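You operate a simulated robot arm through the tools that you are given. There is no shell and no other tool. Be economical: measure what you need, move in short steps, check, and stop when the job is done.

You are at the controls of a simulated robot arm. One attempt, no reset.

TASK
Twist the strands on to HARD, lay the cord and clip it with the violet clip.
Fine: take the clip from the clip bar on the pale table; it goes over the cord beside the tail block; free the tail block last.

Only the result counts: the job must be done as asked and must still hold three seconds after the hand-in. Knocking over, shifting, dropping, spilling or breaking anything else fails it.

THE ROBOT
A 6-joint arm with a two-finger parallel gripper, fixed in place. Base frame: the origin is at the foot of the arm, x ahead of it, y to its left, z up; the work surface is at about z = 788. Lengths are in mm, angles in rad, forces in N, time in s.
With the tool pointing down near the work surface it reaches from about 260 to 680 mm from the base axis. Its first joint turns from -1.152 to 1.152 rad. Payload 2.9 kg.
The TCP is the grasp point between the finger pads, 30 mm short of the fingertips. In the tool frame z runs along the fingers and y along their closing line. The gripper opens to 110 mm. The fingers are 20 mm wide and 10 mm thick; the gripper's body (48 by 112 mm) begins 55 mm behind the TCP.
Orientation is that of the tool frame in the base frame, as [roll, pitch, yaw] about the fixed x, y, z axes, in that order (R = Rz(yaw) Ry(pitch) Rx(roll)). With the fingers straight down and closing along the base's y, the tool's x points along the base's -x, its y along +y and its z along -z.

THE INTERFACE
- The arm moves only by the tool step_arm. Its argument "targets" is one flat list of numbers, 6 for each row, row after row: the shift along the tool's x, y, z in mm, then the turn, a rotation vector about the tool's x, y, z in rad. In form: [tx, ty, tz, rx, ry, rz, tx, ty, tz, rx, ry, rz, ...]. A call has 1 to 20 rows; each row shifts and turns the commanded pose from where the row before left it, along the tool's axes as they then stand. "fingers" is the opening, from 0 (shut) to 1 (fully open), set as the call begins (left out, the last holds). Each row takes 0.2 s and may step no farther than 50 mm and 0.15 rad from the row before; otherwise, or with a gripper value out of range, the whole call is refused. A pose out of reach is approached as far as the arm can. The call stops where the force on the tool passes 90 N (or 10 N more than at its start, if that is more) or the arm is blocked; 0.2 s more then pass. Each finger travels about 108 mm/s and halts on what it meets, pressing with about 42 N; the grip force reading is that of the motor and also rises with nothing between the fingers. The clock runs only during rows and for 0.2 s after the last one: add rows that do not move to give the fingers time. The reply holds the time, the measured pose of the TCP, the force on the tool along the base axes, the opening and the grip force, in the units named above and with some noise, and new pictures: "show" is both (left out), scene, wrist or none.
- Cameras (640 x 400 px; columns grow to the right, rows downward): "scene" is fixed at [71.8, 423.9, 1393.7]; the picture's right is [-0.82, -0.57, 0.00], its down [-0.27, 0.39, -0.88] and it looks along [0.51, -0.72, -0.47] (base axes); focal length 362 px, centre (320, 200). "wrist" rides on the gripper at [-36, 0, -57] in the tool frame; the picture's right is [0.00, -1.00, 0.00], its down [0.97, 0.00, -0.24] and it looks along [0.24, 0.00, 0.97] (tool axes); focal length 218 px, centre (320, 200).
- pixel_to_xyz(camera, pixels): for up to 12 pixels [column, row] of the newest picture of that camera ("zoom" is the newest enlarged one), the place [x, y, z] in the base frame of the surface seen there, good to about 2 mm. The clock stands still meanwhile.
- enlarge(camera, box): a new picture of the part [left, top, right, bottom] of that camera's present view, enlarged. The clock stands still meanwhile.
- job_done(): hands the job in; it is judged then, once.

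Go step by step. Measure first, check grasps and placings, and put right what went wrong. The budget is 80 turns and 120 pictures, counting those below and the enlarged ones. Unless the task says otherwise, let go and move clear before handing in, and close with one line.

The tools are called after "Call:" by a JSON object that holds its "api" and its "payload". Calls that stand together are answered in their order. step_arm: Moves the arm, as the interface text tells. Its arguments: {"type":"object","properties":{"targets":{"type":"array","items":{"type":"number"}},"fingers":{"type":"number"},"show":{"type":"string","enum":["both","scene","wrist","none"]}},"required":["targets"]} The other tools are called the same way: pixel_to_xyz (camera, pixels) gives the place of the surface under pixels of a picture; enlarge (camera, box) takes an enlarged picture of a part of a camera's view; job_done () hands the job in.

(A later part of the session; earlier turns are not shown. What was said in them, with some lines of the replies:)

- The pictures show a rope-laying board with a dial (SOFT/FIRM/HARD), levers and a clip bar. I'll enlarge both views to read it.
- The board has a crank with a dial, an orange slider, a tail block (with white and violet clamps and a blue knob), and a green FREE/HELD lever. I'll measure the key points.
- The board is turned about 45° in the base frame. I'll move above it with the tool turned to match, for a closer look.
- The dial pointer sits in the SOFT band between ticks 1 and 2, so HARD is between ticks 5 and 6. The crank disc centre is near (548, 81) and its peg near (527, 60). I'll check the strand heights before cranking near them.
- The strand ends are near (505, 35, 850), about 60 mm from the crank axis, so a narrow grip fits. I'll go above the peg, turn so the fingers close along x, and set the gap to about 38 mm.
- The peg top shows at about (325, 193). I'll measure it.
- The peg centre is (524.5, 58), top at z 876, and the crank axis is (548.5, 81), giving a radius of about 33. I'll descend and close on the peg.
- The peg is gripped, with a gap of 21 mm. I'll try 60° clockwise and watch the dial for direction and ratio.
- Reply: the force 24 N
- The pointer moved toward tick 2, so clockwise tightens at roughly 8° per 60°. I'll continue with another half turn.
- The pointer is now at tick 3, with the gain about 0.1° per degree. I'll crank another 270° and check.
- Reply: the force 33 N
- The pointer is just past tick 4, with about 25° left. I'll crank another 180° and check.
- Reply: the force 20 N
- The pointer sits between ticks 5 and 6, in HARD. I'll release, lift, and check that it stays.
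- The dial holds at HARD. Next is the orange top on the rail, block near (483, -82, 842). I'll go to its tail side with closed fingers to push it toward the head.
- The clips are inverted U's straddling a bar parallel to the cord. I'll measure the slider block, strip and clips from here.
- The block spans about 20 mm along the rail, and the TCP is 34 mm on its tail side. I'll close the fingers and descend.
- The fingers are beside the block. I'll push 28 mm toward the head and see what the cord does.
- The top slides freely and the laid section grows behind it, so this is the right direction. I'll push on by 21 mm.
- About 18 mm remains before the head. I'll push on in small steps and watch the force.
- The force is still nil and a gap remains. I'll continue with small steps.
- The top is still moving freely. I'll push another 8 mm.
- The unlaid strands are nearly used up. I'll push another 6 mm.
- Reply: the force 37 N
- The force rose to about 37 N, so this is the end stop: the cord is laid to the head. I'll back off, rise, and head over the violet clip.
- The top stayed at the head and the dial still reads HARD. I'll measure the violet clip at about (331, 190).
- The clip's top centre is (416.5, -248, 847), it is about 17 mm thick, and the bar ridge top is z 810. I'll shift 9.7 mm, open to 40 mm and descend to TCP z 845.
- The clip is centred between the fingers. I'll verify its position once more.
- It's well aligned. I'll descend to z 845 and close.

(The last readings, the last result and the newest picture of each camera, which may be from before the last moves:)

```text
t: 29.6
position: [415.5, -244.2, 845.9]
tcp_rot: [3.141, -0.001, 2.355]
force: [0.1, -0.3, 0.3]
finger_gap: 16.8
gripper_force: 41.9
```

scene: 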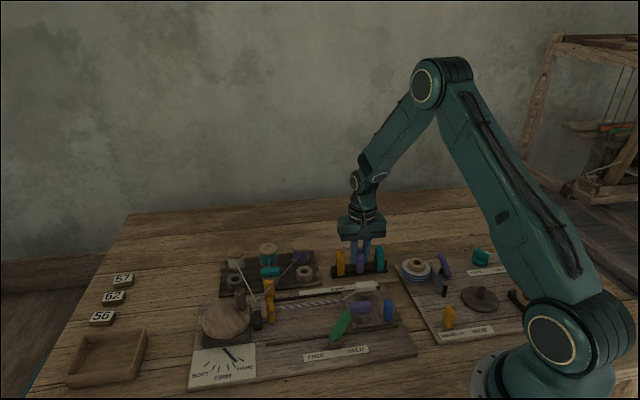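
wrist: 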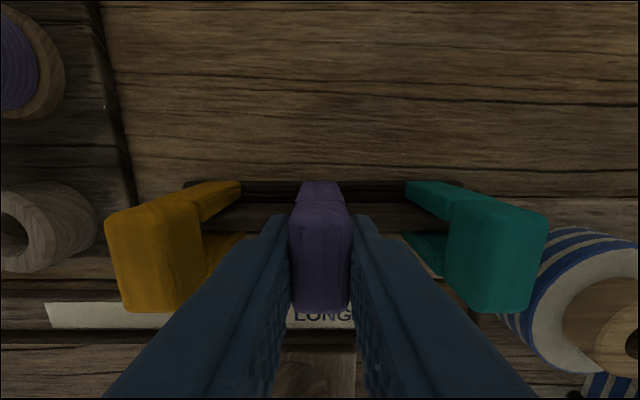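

Clip gripped with a gap of 16.8 mm. I'll lift straight up and check.

Call:
{"api": "step_arm", "payload": {"targets": [0, 0, -20, 0, 0, 0, 0, 0, -40, 0, 0, 0, 0, 0, -40, 0, 0, 0]}}

Call:
{"api": "enlarge", "payload": {"camera": "scene", "box": [300, 180, 420, 280]}}

Call:
{"api": "enlarge", "payload": {"camera": "scene", "box": [290, 270, 410, 350]}}

```text
t: 30.4
position: [416.2, -244.6, 944.6]
tcp_rot: [-3.141, 0.001, 2.355]
force: [0.1, 0.1, -0.3]
finger_gap: 17.0
gripper_force: 42.3
```

scene: 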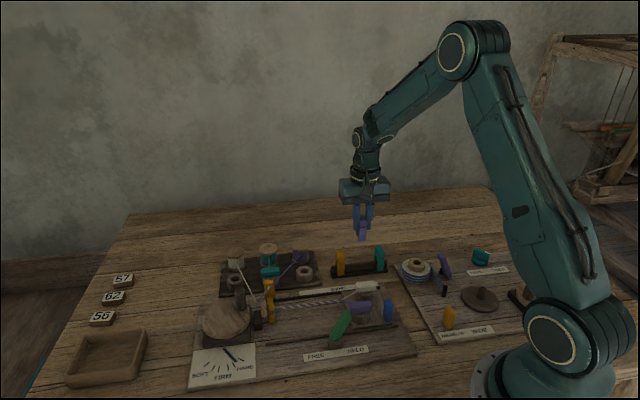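
wrist: 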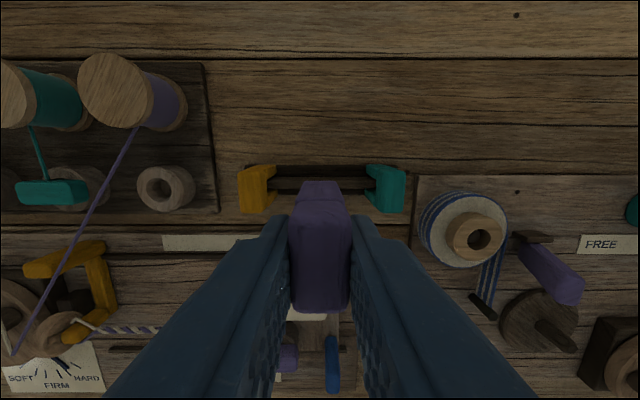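

```text
4.00 times, centred on (360, 230) of scene
```

zoom: 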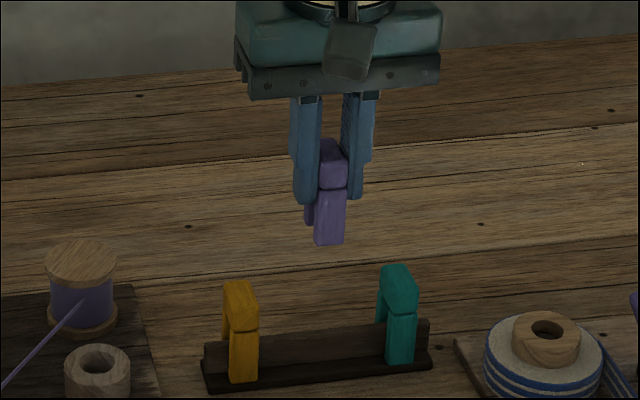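

```text
5.00 times, centred on (350, 310) of scene
```

zoom: 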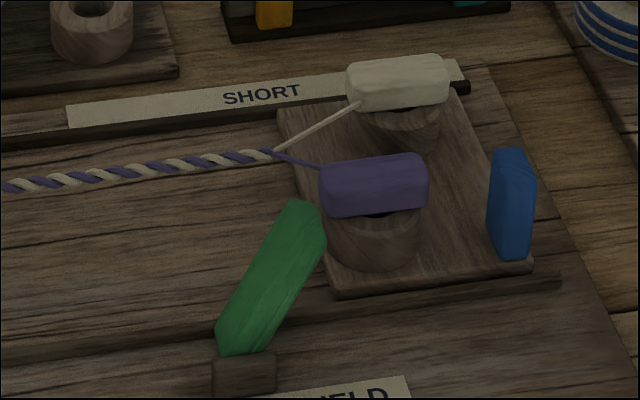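

Clip is held cleanly. I'll measure the cord and tail block edge.

Call:
{"api": "pixel_to_xyz", "payload": {"camera": "zoom", "pixels": [[268, 153], [250, 156], [225, 159], [175, 165], [100, 176], [30, 184], [300, 180], [330, 280], [290, 120], [215, 240], [300, 205], [245, 370]]}}

Call:
{"api": "enlarge", "payload": {"camera": "wrist", "box": [40, 280, 360, 400]}}

```text
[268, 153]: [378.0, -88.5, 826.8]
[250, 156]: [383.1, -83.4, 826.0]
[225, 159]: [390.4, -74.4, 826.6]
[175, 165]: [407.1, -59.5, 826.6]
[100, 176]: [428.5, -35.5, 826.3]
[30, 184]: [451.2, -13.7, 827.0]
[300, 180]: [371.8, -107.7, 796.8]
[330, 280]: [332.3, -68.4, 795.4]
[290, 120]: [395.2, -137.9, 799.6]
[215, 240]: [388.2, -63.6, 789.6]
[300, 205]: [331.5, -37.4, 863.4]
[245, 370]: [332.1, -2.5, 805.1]
```

```text
2.00 times, centred on (200, 340) of wrist
```

zoom: 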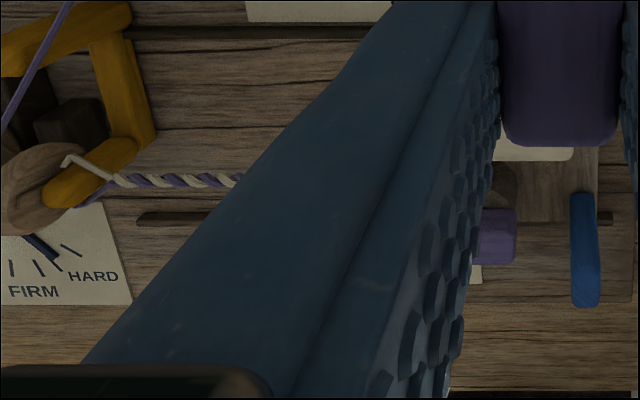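

The cord lies at v≈329.5 (along (1,-1)/√2), z≈827, and the laid part ends just before the tail plate. I'll measure the held clip relative to the TCP.

Call:
{"api": "pixel_to_xyz", "payload": {"camera": "wrist", "pixels": [[320, 204], [320, 215], [320, 250], [320, 300], [320, 306], [320, 186], [300, 250], [340, 250]]}}

Call:
{"api": "pixel_to_xyz", "payload": {"camera": "scene", "pixels": [[362, 238], [362, 230], [362, 222], [357, 232], [363, 215], [358, 226]]}}

Call:
{"api": "enlarge", "payload": {"camera": "scene", "box": [340, 200, 385, 250]}}

```text
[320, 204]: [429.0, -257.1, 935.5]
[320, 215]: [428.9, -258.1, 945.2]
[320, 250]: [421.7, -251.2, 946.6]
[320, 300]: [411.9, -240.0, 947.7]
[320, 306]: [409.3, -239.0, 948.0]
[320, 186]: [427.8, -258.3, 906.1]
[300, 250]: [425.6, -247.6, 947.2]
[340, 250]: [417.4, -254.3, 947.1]
```

```text
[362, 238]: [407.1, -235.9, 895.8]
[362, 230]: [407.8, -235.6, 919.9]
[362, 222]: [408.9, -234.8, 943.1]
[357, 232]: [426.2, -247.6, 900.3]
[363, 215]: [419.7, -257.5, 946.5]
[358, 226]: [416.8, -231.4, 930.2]
```

```text
8.00 times, centred on (362, 225) of scene
```

zoom: 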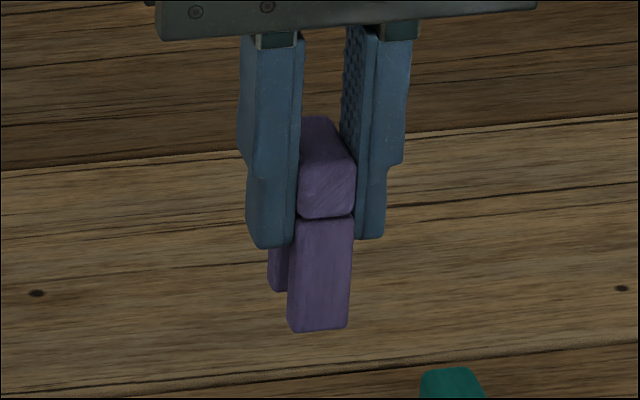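

The clip's centre is 2.7 mm off the TCP in v, its legs reach TCP-58.6, and the slot is 13 mm. I'll move above the cord next to the tail block.

Call:
{"api": "step_arm", "payload": {"targets": [34.9, 22.7, 0, 0, 0, 0, 34.9, 22.7, 0, 0, 0, 0, 34.9, 22.7, 0, 0, 0, 0, 34.8, 22.6, 0, 0, 0, 0, 0, 0, 25, 0, 0, 0]}}

Call:
{"api": "enlarge", "payload": {"camera": "scene", "box": [290, 240, 410, 340]}}

Call:
{"api": "enlarge", "payload": {"camera": "wrist", "box": [220, 120, 420, 340]}}

```text
t: 31.6
position: [383.8, -81.0, 920.5]
tcp_rot: [-3.14, 0.001, 2.356]
force: [0.0, 0.3, 0.4]
finger_gap: 17.1
gripper_force: 41.2
```

scene: 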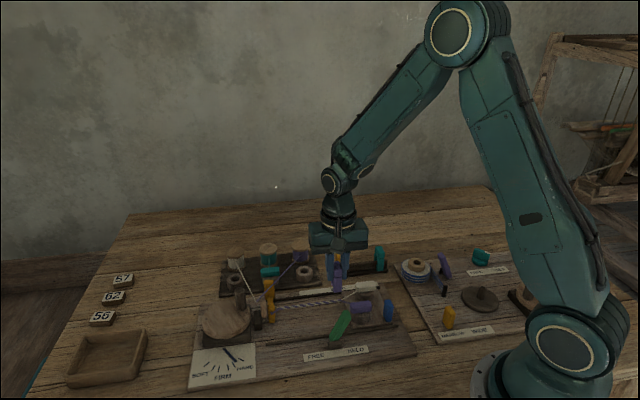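
wrist: 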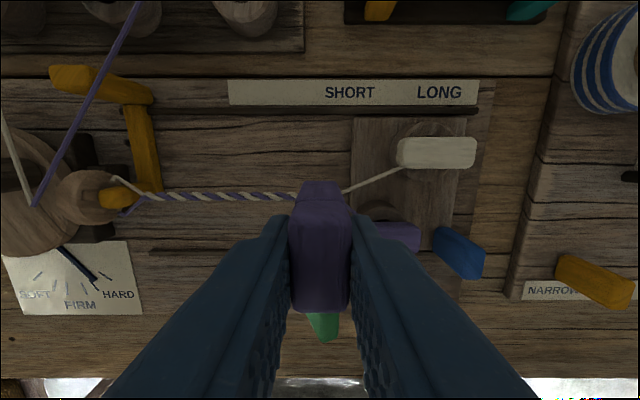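

```text
4.00 times, centred on (350, 290) of scene
```

zoom: 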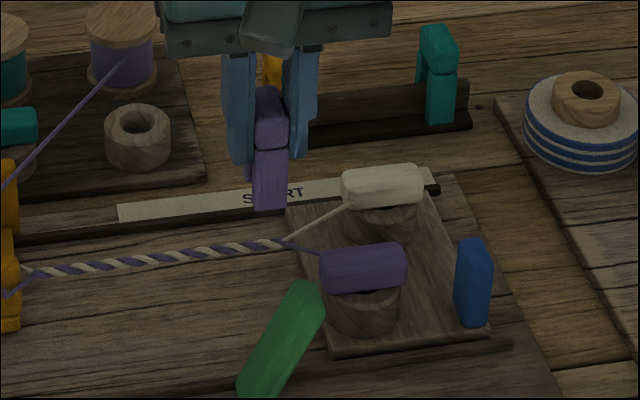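

```text
1.82 times, centred on (320, 230) of wrist
```

zoom: 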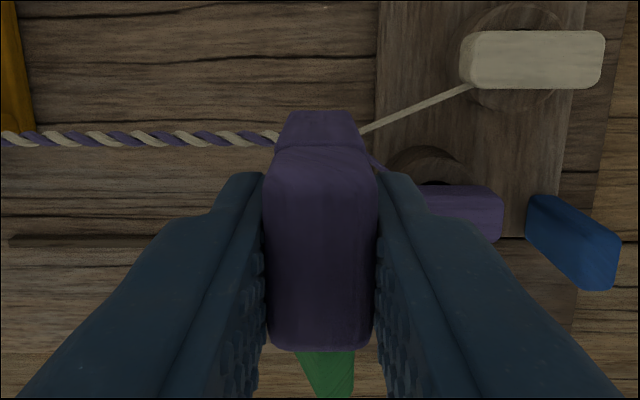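

The clip is above the cord just left of the tail plate. I'll check its alignment with the cord before lowering.

Call:
{"api": "pixel_to_xyz", "payload": {"camera": "wrist", "pixels": [[320, 184], [320, 190], [320, 303], [300, 250], [341, 250], [250, 196], [270, 196], [290, 197], [345, 191], [365, 204], [352, 150], [352, 170]]}}

Call:
{"api": "pixel_to_xyz", "payload": {"camera": "zoom", "pixels": [[320, 330], [320, 120], [130, 140]]}}

Call:
{"api": "pixel_to_xyz", "payload": {"camera": "scene", "pixels": [[337, 286], [337, 278], [332, 284], [313, 302], [325, 301]]}}

```text
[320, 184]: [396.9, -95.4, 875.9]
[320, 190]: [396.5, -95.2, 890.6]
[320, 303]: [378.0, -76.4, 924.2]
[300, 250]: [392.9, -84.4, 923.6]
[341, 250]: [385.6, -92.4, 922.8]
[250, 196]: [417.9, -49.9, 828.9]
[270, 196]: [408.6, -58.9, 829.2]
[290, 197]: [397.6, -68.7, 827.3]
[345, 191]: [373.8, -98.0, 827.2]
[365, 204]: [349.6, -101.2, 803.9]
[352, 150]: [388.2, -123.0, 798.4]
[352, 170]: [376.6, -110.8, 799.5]
```

```text
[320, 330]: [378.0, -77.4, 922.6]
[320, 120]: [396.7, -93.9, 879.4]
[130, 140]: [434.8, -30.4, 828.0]
```

```text
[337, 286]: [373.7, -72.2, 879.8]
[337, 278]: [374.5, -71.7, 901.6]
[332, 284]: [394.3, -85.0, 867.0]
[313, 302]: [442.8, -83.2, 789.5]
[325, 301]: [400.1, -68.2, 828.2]
```

Clip centre is v 331.6 against the cord's 330.5. I'll shift 1 mm in v and 3 mm toward the tail, then descend to about 6 mm above the board.

Call:
{"api": "step_arm", "payload": {"targets": [1, -3, 0, 0, 0, 0, 0, 0, 20, 0, 0, 0, 0, 0, 20, 0, 0, 0, 0, 0, 15, 0, 0, 0, 0, 0, 10, 0, 0, 0], "show": "wrist"}}

Call:
{"api": "enlarge", "payload": {"camera": "scene", "box": [290, 250, 400, 340]}}

```text
t: 32.8
position: [381.5, -83.2, 853.9]
tcp_rot: [3.141, 0.001, 2.354]
force: [0.0, 0.9, -0.1]
finger_gap: 16.6
gripper_force: 42.1
```

wrist: 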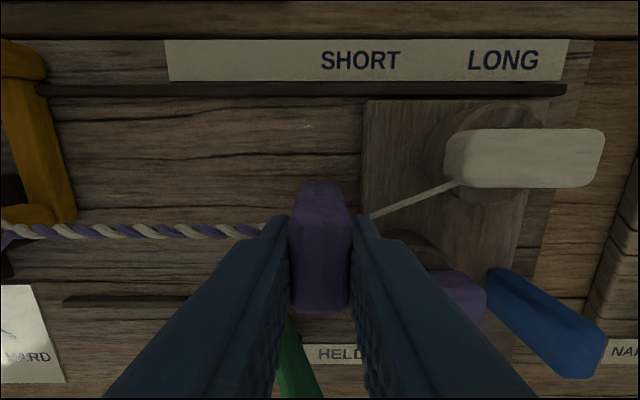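

```text
4.44 times, centred on (345, 295) of scene
```

zoom: 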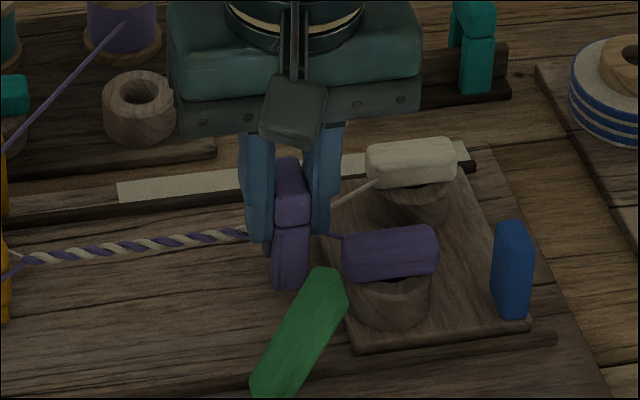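

The legs straddle the cord with no force. I'll ease down to the board.

Call:
{"api": "step_arm", "payload": {"targets": [0, 0, 2, 0, 0, 0, 0, 0, 2, 0, 0, 0, 0, 0, 0, 0, 0, 0], "show": "none"}}

Call:
{"api": "pixel_to_xyz", "payload": {"camera": "scene", "pixels": [[338, 312], [338, 308]]}}

Call:
{"api": "enlarge", "payload": {"camera": "scene", "box": [310, 270, 370, 330]}}

```text
t: 33.6
position: [379.3, -83.4, 849.6]
tcp_rot: [3.14, 0.001, 2.355]
force: [-0.5, -0.6, -0.5]
finger_gap: 17.0
gripper_force: 42.2
```

```text
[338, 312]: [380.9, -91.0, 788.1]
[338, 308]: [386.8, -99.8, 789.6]
```

```text
6.67 times, centred on (340, 300) of scene
```

zoom: 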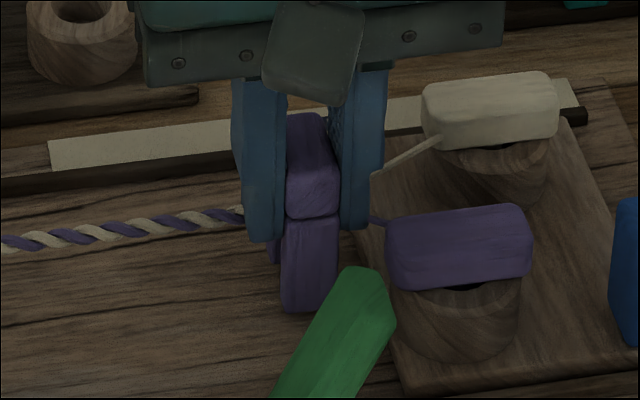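

No contact yet, so I'll lower 3 mm more.

Call:
{"api": "step_arm", "payload": {"targets": [0, 0, 1.5, 0, 0, 0, 0, 0, 1.5, 0, 0, 0], "show": "none"}}

```text
t: 34.2
position: [380.1, -84.4, 847.0]
tcp_rot: [-3.14, 0.0, 2.354]
force: [0.5, 0.6, 0.2]
finger_gap: 17.2
gripper_force: 42.2
```

Call:
{"api": "step_arm", "payload": {"targets": [0, 0, 1, 0, 0, 0, 0, 0, 1, 0, 0, 0], "show": "none"}}

Call:
{"api": "enlarge", "payload": {"camera": "scene", "box": [310, 270, 370, 330]}}

```text
t: 34.8
position: [380.1, -84.7, 846.6]
tcp_rot: [3.141, -0.001, 2.357]
force: [-5.0, 2.0, 22.6]
finger_gap: 16.9
gripper_force: 42.0
```

```text
6.67 times, centred on (340, 300) of scene
```

zoom: 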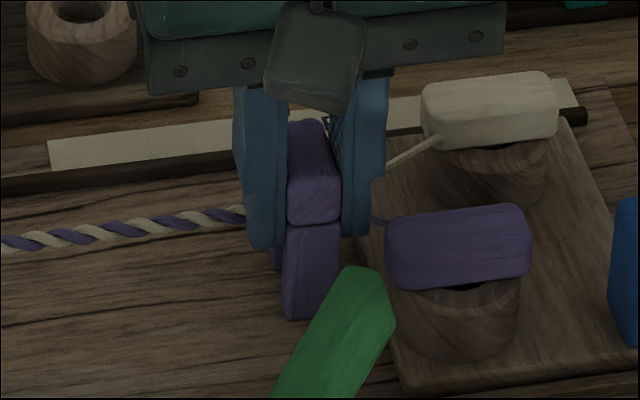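

Contact with the board at 22 N: the clip is seated. I'll relieve the pressure slightly, open, and rise.

Call:
{"api": "step_arm", "payload": {"targets": [0, 0, -0.7, 0, 0, 0], "show": "none"}}

Call:
{"api": "step_arm", "payload": {"targets": [0, 0, 0, 0, 0, 0, 0, 0, 0, 0, 0, 0], "fingers": 0.33, "show": "none"}}

Call:
{"api": "step_arm", "payload": {"targets": [0, 0, -20, 0, 0, 0, 0, 0, -40, 0, 0, 0, 0, 0, -40, 0, 0, 0]}}

Call:
{"api": "enlarge", "payload": {"camera": "scene", "box": [240, 240, 400, 370]}}

```text
t: 35.2
position: [380.1, -84.3, 846.2]
tcp_rot: [3.141, 0.0, 2.357]
force: [-2.0, 2.6, 17.2]
finger_gap: 17.1
gripper_force: 42.3
```

```text
t: 35.8
position: [379.8, -84.7, 845.2]
tcp_rot: [-3.14, -0.001, 2.355]
force: [-0.6, -0.1, -0.2]
finger_gap: 36.3
gripper_force: 0.1
```

```text
t: 36.6
position: [380.3, -85.0, 946.6]
tcp_rot: [3.141, -0.003, 2.355]
force: [-0.4, -0.1, 0.1]
finger_gap: 36.4
gripper_force: 0.0
```

scene: 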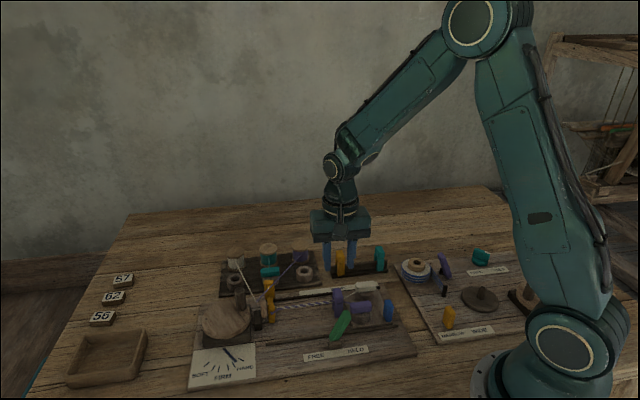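
wrist: 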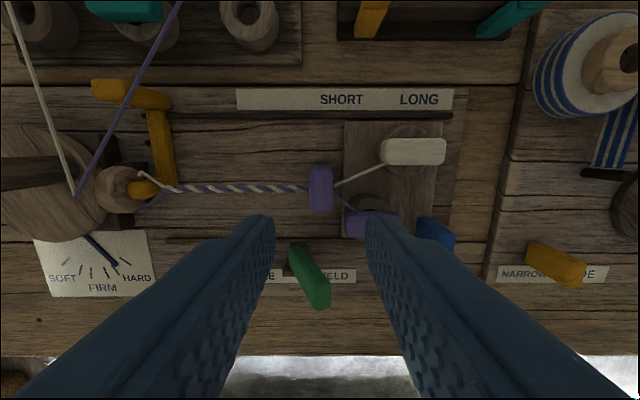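

```text
3.08 times, centred on (320, 305) of scene
```

zoom: 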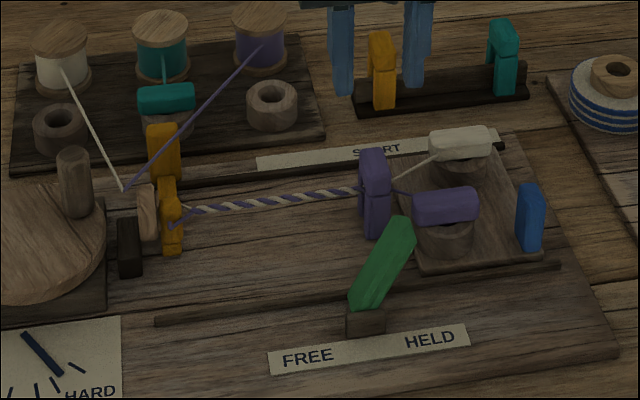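

The violet clip stands over the cord right beside the tail block. Last is the green lever; I'll measure it.

Call:
{"api": "enlarge", "payload": {"camera": "scene", "box": [310, 290, 380, 360]}}

Call:
{"api": "pixel_to_xyz", "payload": {"camera": "wrist", "pixels": [[297, 252], [303, 262], [312, 280], [322, 298], [318, 304], [308, 285], [327, 290], [320, 192], [320, 170], [320, 210], [290, 270], [350, 222]]}}

Call:
{"api": "pixel_to_xyz", "payload": {"camera": "scene", "pixels": [[350, 313], [348, 310], [343, 320], [337, 332], [335, 338], [347, 322], [330, 340], [340, 340]]}}

```text
5.71 times, centred on (345, 325) of scene
```

zoom: 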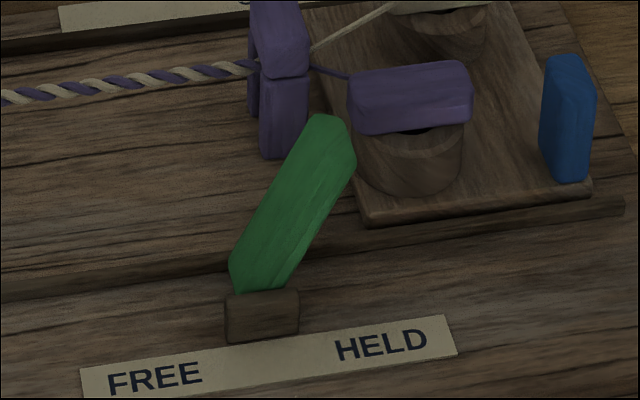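

```text
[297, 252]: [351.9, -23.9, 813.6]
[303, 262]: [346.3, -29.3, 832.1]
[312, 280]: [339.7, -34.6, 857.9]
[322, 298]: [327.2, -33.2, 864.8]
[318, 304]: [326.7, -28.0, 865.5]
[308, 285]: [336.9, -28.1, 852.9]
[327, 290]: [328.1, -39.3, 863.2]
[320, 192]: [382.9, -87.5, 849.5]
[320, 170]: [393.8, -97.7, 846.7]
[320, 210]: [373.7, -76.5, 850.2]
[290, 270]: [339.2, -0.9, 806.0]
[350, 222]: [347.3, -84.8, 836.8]
```

```text
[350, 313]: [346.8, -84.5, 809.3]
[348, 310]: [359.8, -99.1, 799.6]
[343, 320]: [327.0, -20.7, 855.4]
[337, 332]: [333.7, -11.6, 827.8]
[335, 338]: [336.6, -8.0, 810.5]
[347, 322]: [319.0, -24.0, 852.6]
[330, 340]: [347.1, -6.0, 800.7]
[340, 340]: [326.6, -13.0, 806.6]
```

The lever is centred at v 255, its tip near u' -205 at z 865, leaning to HELD. I'll come down on its tail side with closed fingers.

Call:
{"api": "step_arm", "payload": {"targets": [37, -14.4, 0, 0, 0, 0, 37, -14.4, 0, 0, 0, 0, 0, 0, 0, 0, 0, 0, 0, 0, 38, 0, 0, 0, 0, 0, 38, 0, 0, 0], "fingers": 0}}

Call:
{"api": "enlarge", "payload": {"camera": "scene", "box": [290, 260, 410, 360]}}

```text
t: 37.8
position: [309.2, -51.0, 868.8]
tcp_rot: [-3.141, 0.002, 2.355]
force: [0.0, -1.3, -0.4]
finger_gap: 0.2
gripper_force: 37.3
```

scene: 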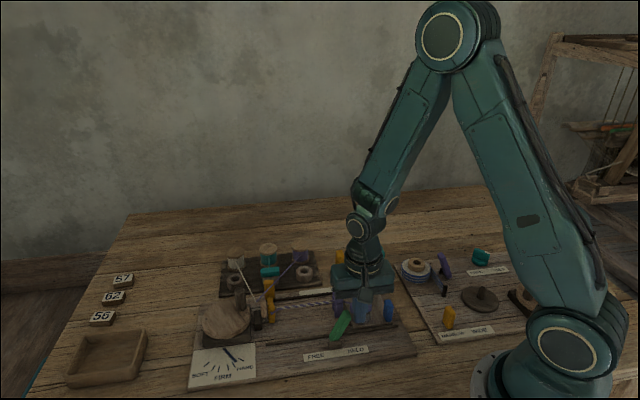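
wrist: 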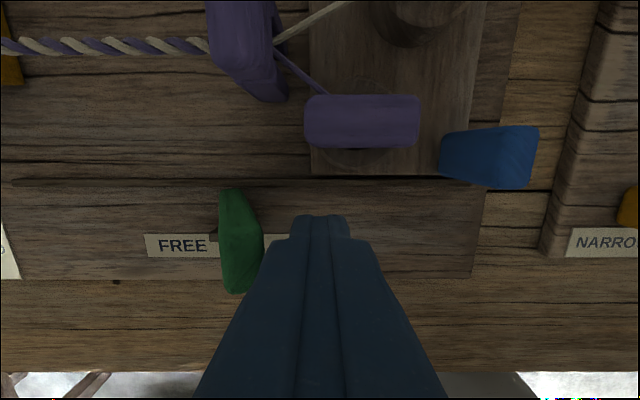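

```text
4.00 times, centred on (350, 310) of scene
```

zoom: 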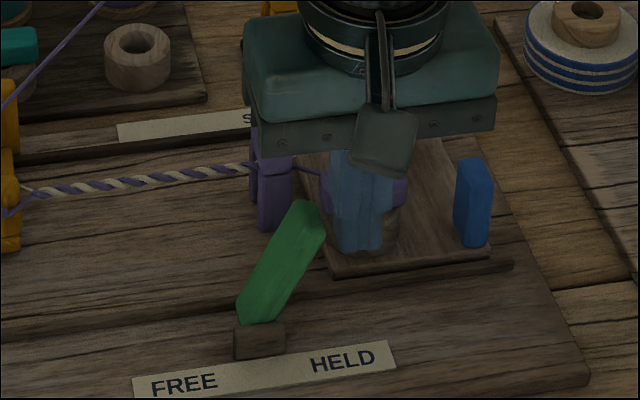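

It's clear of everything. I'll push the lever toward FREE, 35 mm first.

Call:
{"api": "step_arm", "payload": {"targets": [0, 7, 0, 0, 0, 0, 0, 7, 0, 0, 0, 0, 0, 7, 0, 0, 0, 0, 0, 7, 0, 0, 0, 0, 0, 7, 0, 0, 0, 0], "show": "none"}}

Call:
{"api": "enlarge", "payload": {"camera": "scene", "box": [290, 260, 410, 360]}}

```text
t: 39.0
position: [332.9, -25.8, 870.7]
tcp_rot: [3.139, 0.0, 2.355]
force: [-5.0, 2.5, 19.4]
finger_gap: 0.0
gripper_force: 37.2
```

```text
4.00 times, centred on (350, 310) of scene
```

zoom: 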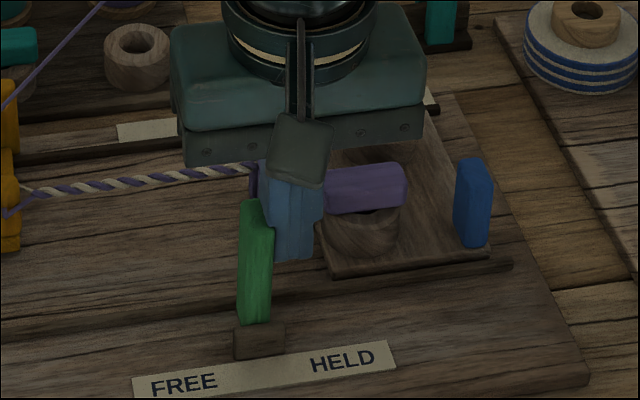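

The lever is upright. I'll continue pushing.

Call:
{"api": "step_arm", "payload": {"targets": [0, 6, 0, 0, 0, 0, 0, 6, 0, 0, 0, 0, 0, 6, 0, 0, 0, 0], "show": "none"}}

Call:
{"api": "enlarge", "payload": {"camera": "scene", "box": [290, 260, 410, 360]}}

```text
t: 39.8
position: [345.7, -14.1, 869.5]
tcp_rot: [3.139, 0.0, 2.356]
force: [0.0, -0.1, 0.0]
finger_gap: 0.0
gripper_force: 37.9
```

```text
4.00 times, centred on (350, 310) of scene
```

zoom: 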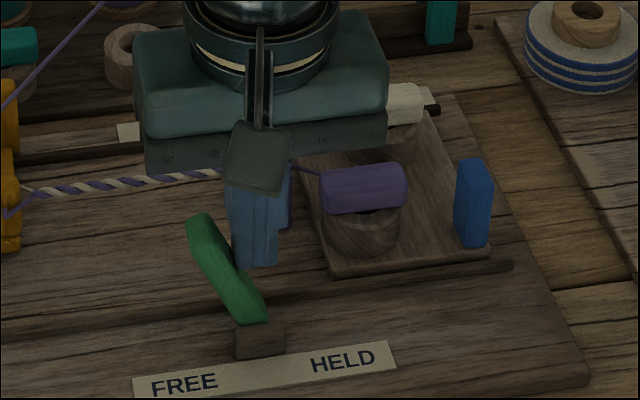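

The lever has gone over to FREE. I'll nudge 6 mm further to confirm it's at its stop.

Call:
{"api": "step_arm", "payload": {"targets": [0, 3, 0, 0, 0, 0, 0, 3, 0, 0, 0, 0], "show": "none"}}

Call:
{"api": "enlarge", "payload": {"camera": "scene", "box": [290, 260, 410, 360]}}

```text
t: 40.4
position: [348.7, -12.4, 868.7]
tcp_rot: [-3.134, 0.001, 2.351]
force: [-10.8, -14.1, 10.5]
finger_gap: 0.0
gripper_force: 37.6
```

```text
4.00 times, centred on (350, 310) of scene
```

zoom: 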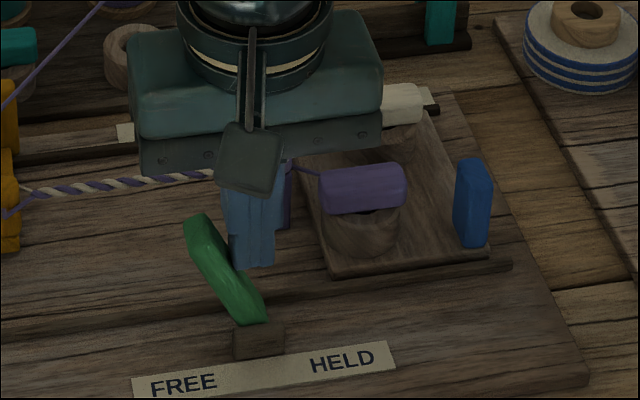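

It's at its stop. I'll back off, rise, and check everything.

Call:
{"api": "step_arm", "payload": {"targets": [0, -10, 0, 0, 0, 0, 0, 0, -40, 0, 0, 0, 0, 0, -45, 0, 0, 0, 0, 0, -45, 0, 0, 0, 0, 0, -45, 0, 0, 0, 0, 0, 0, 0, 0, 0, 0, 0, 0, 0, 0, 0]}}

Call:
{"api": "enlarge", "payload": {"camera": "scene", "box": [180, 240, 420, 390]}}

Call:
{"api": "enlarge", "payload": {"camera": "wrist", "box": [120, 60, 480, 260]}}

```text
t: 42.0
position: [340.9, -17.6, 1045.1]
tcp_rot: [3.141, 0.003, 2.355]
force: [0.7, 0.6, 0.2]
finger_gap: 0.2
gripper_force: 37.0
```

scene: 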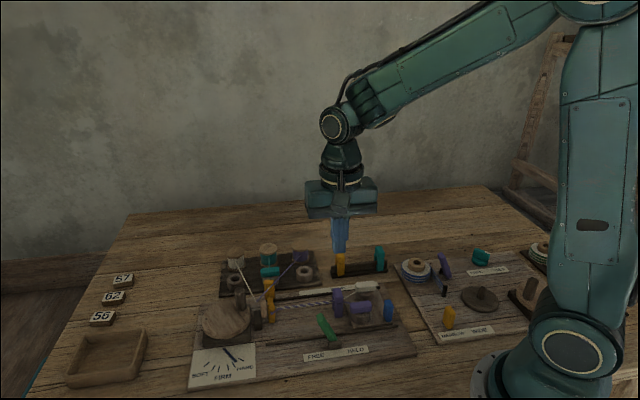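
wrist: 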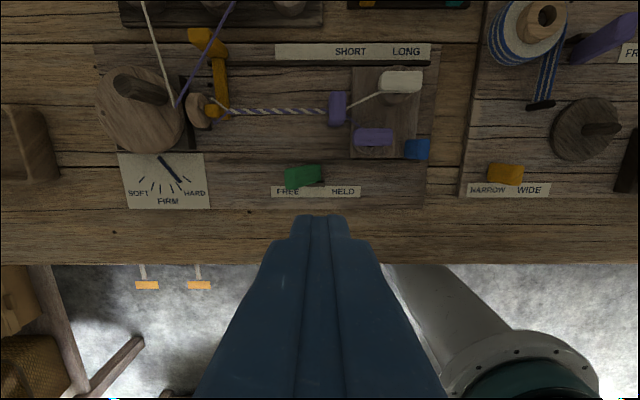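

```text
2.67 times, centred on (300, 315) of scene
```

zoom: 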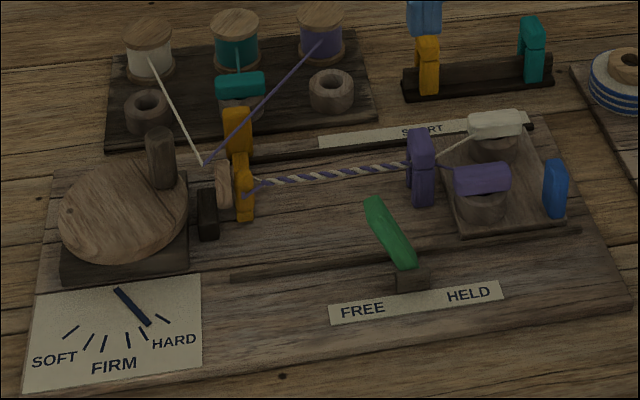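

```text
1.78 times, centred on (300, 160) of wrist
```

zoom: 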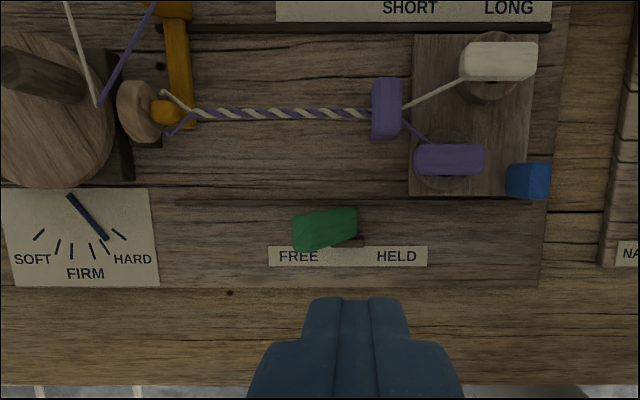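

The dial pointer is between the HARD ticks, the top is at the head, the violet clip straddles the cord beside the tail block, and the lever is at FREE. Everything is stable and the arm is clear, so I'm handing in.

Call:
{"api": "job_done", "payload": {}}

```text
The job is handed in.
```

The strands are twisted to HARD, the cord is laid up to the head and clipped with the violet clip beside the tail block. The tail block was freed last, and the job is handed in.
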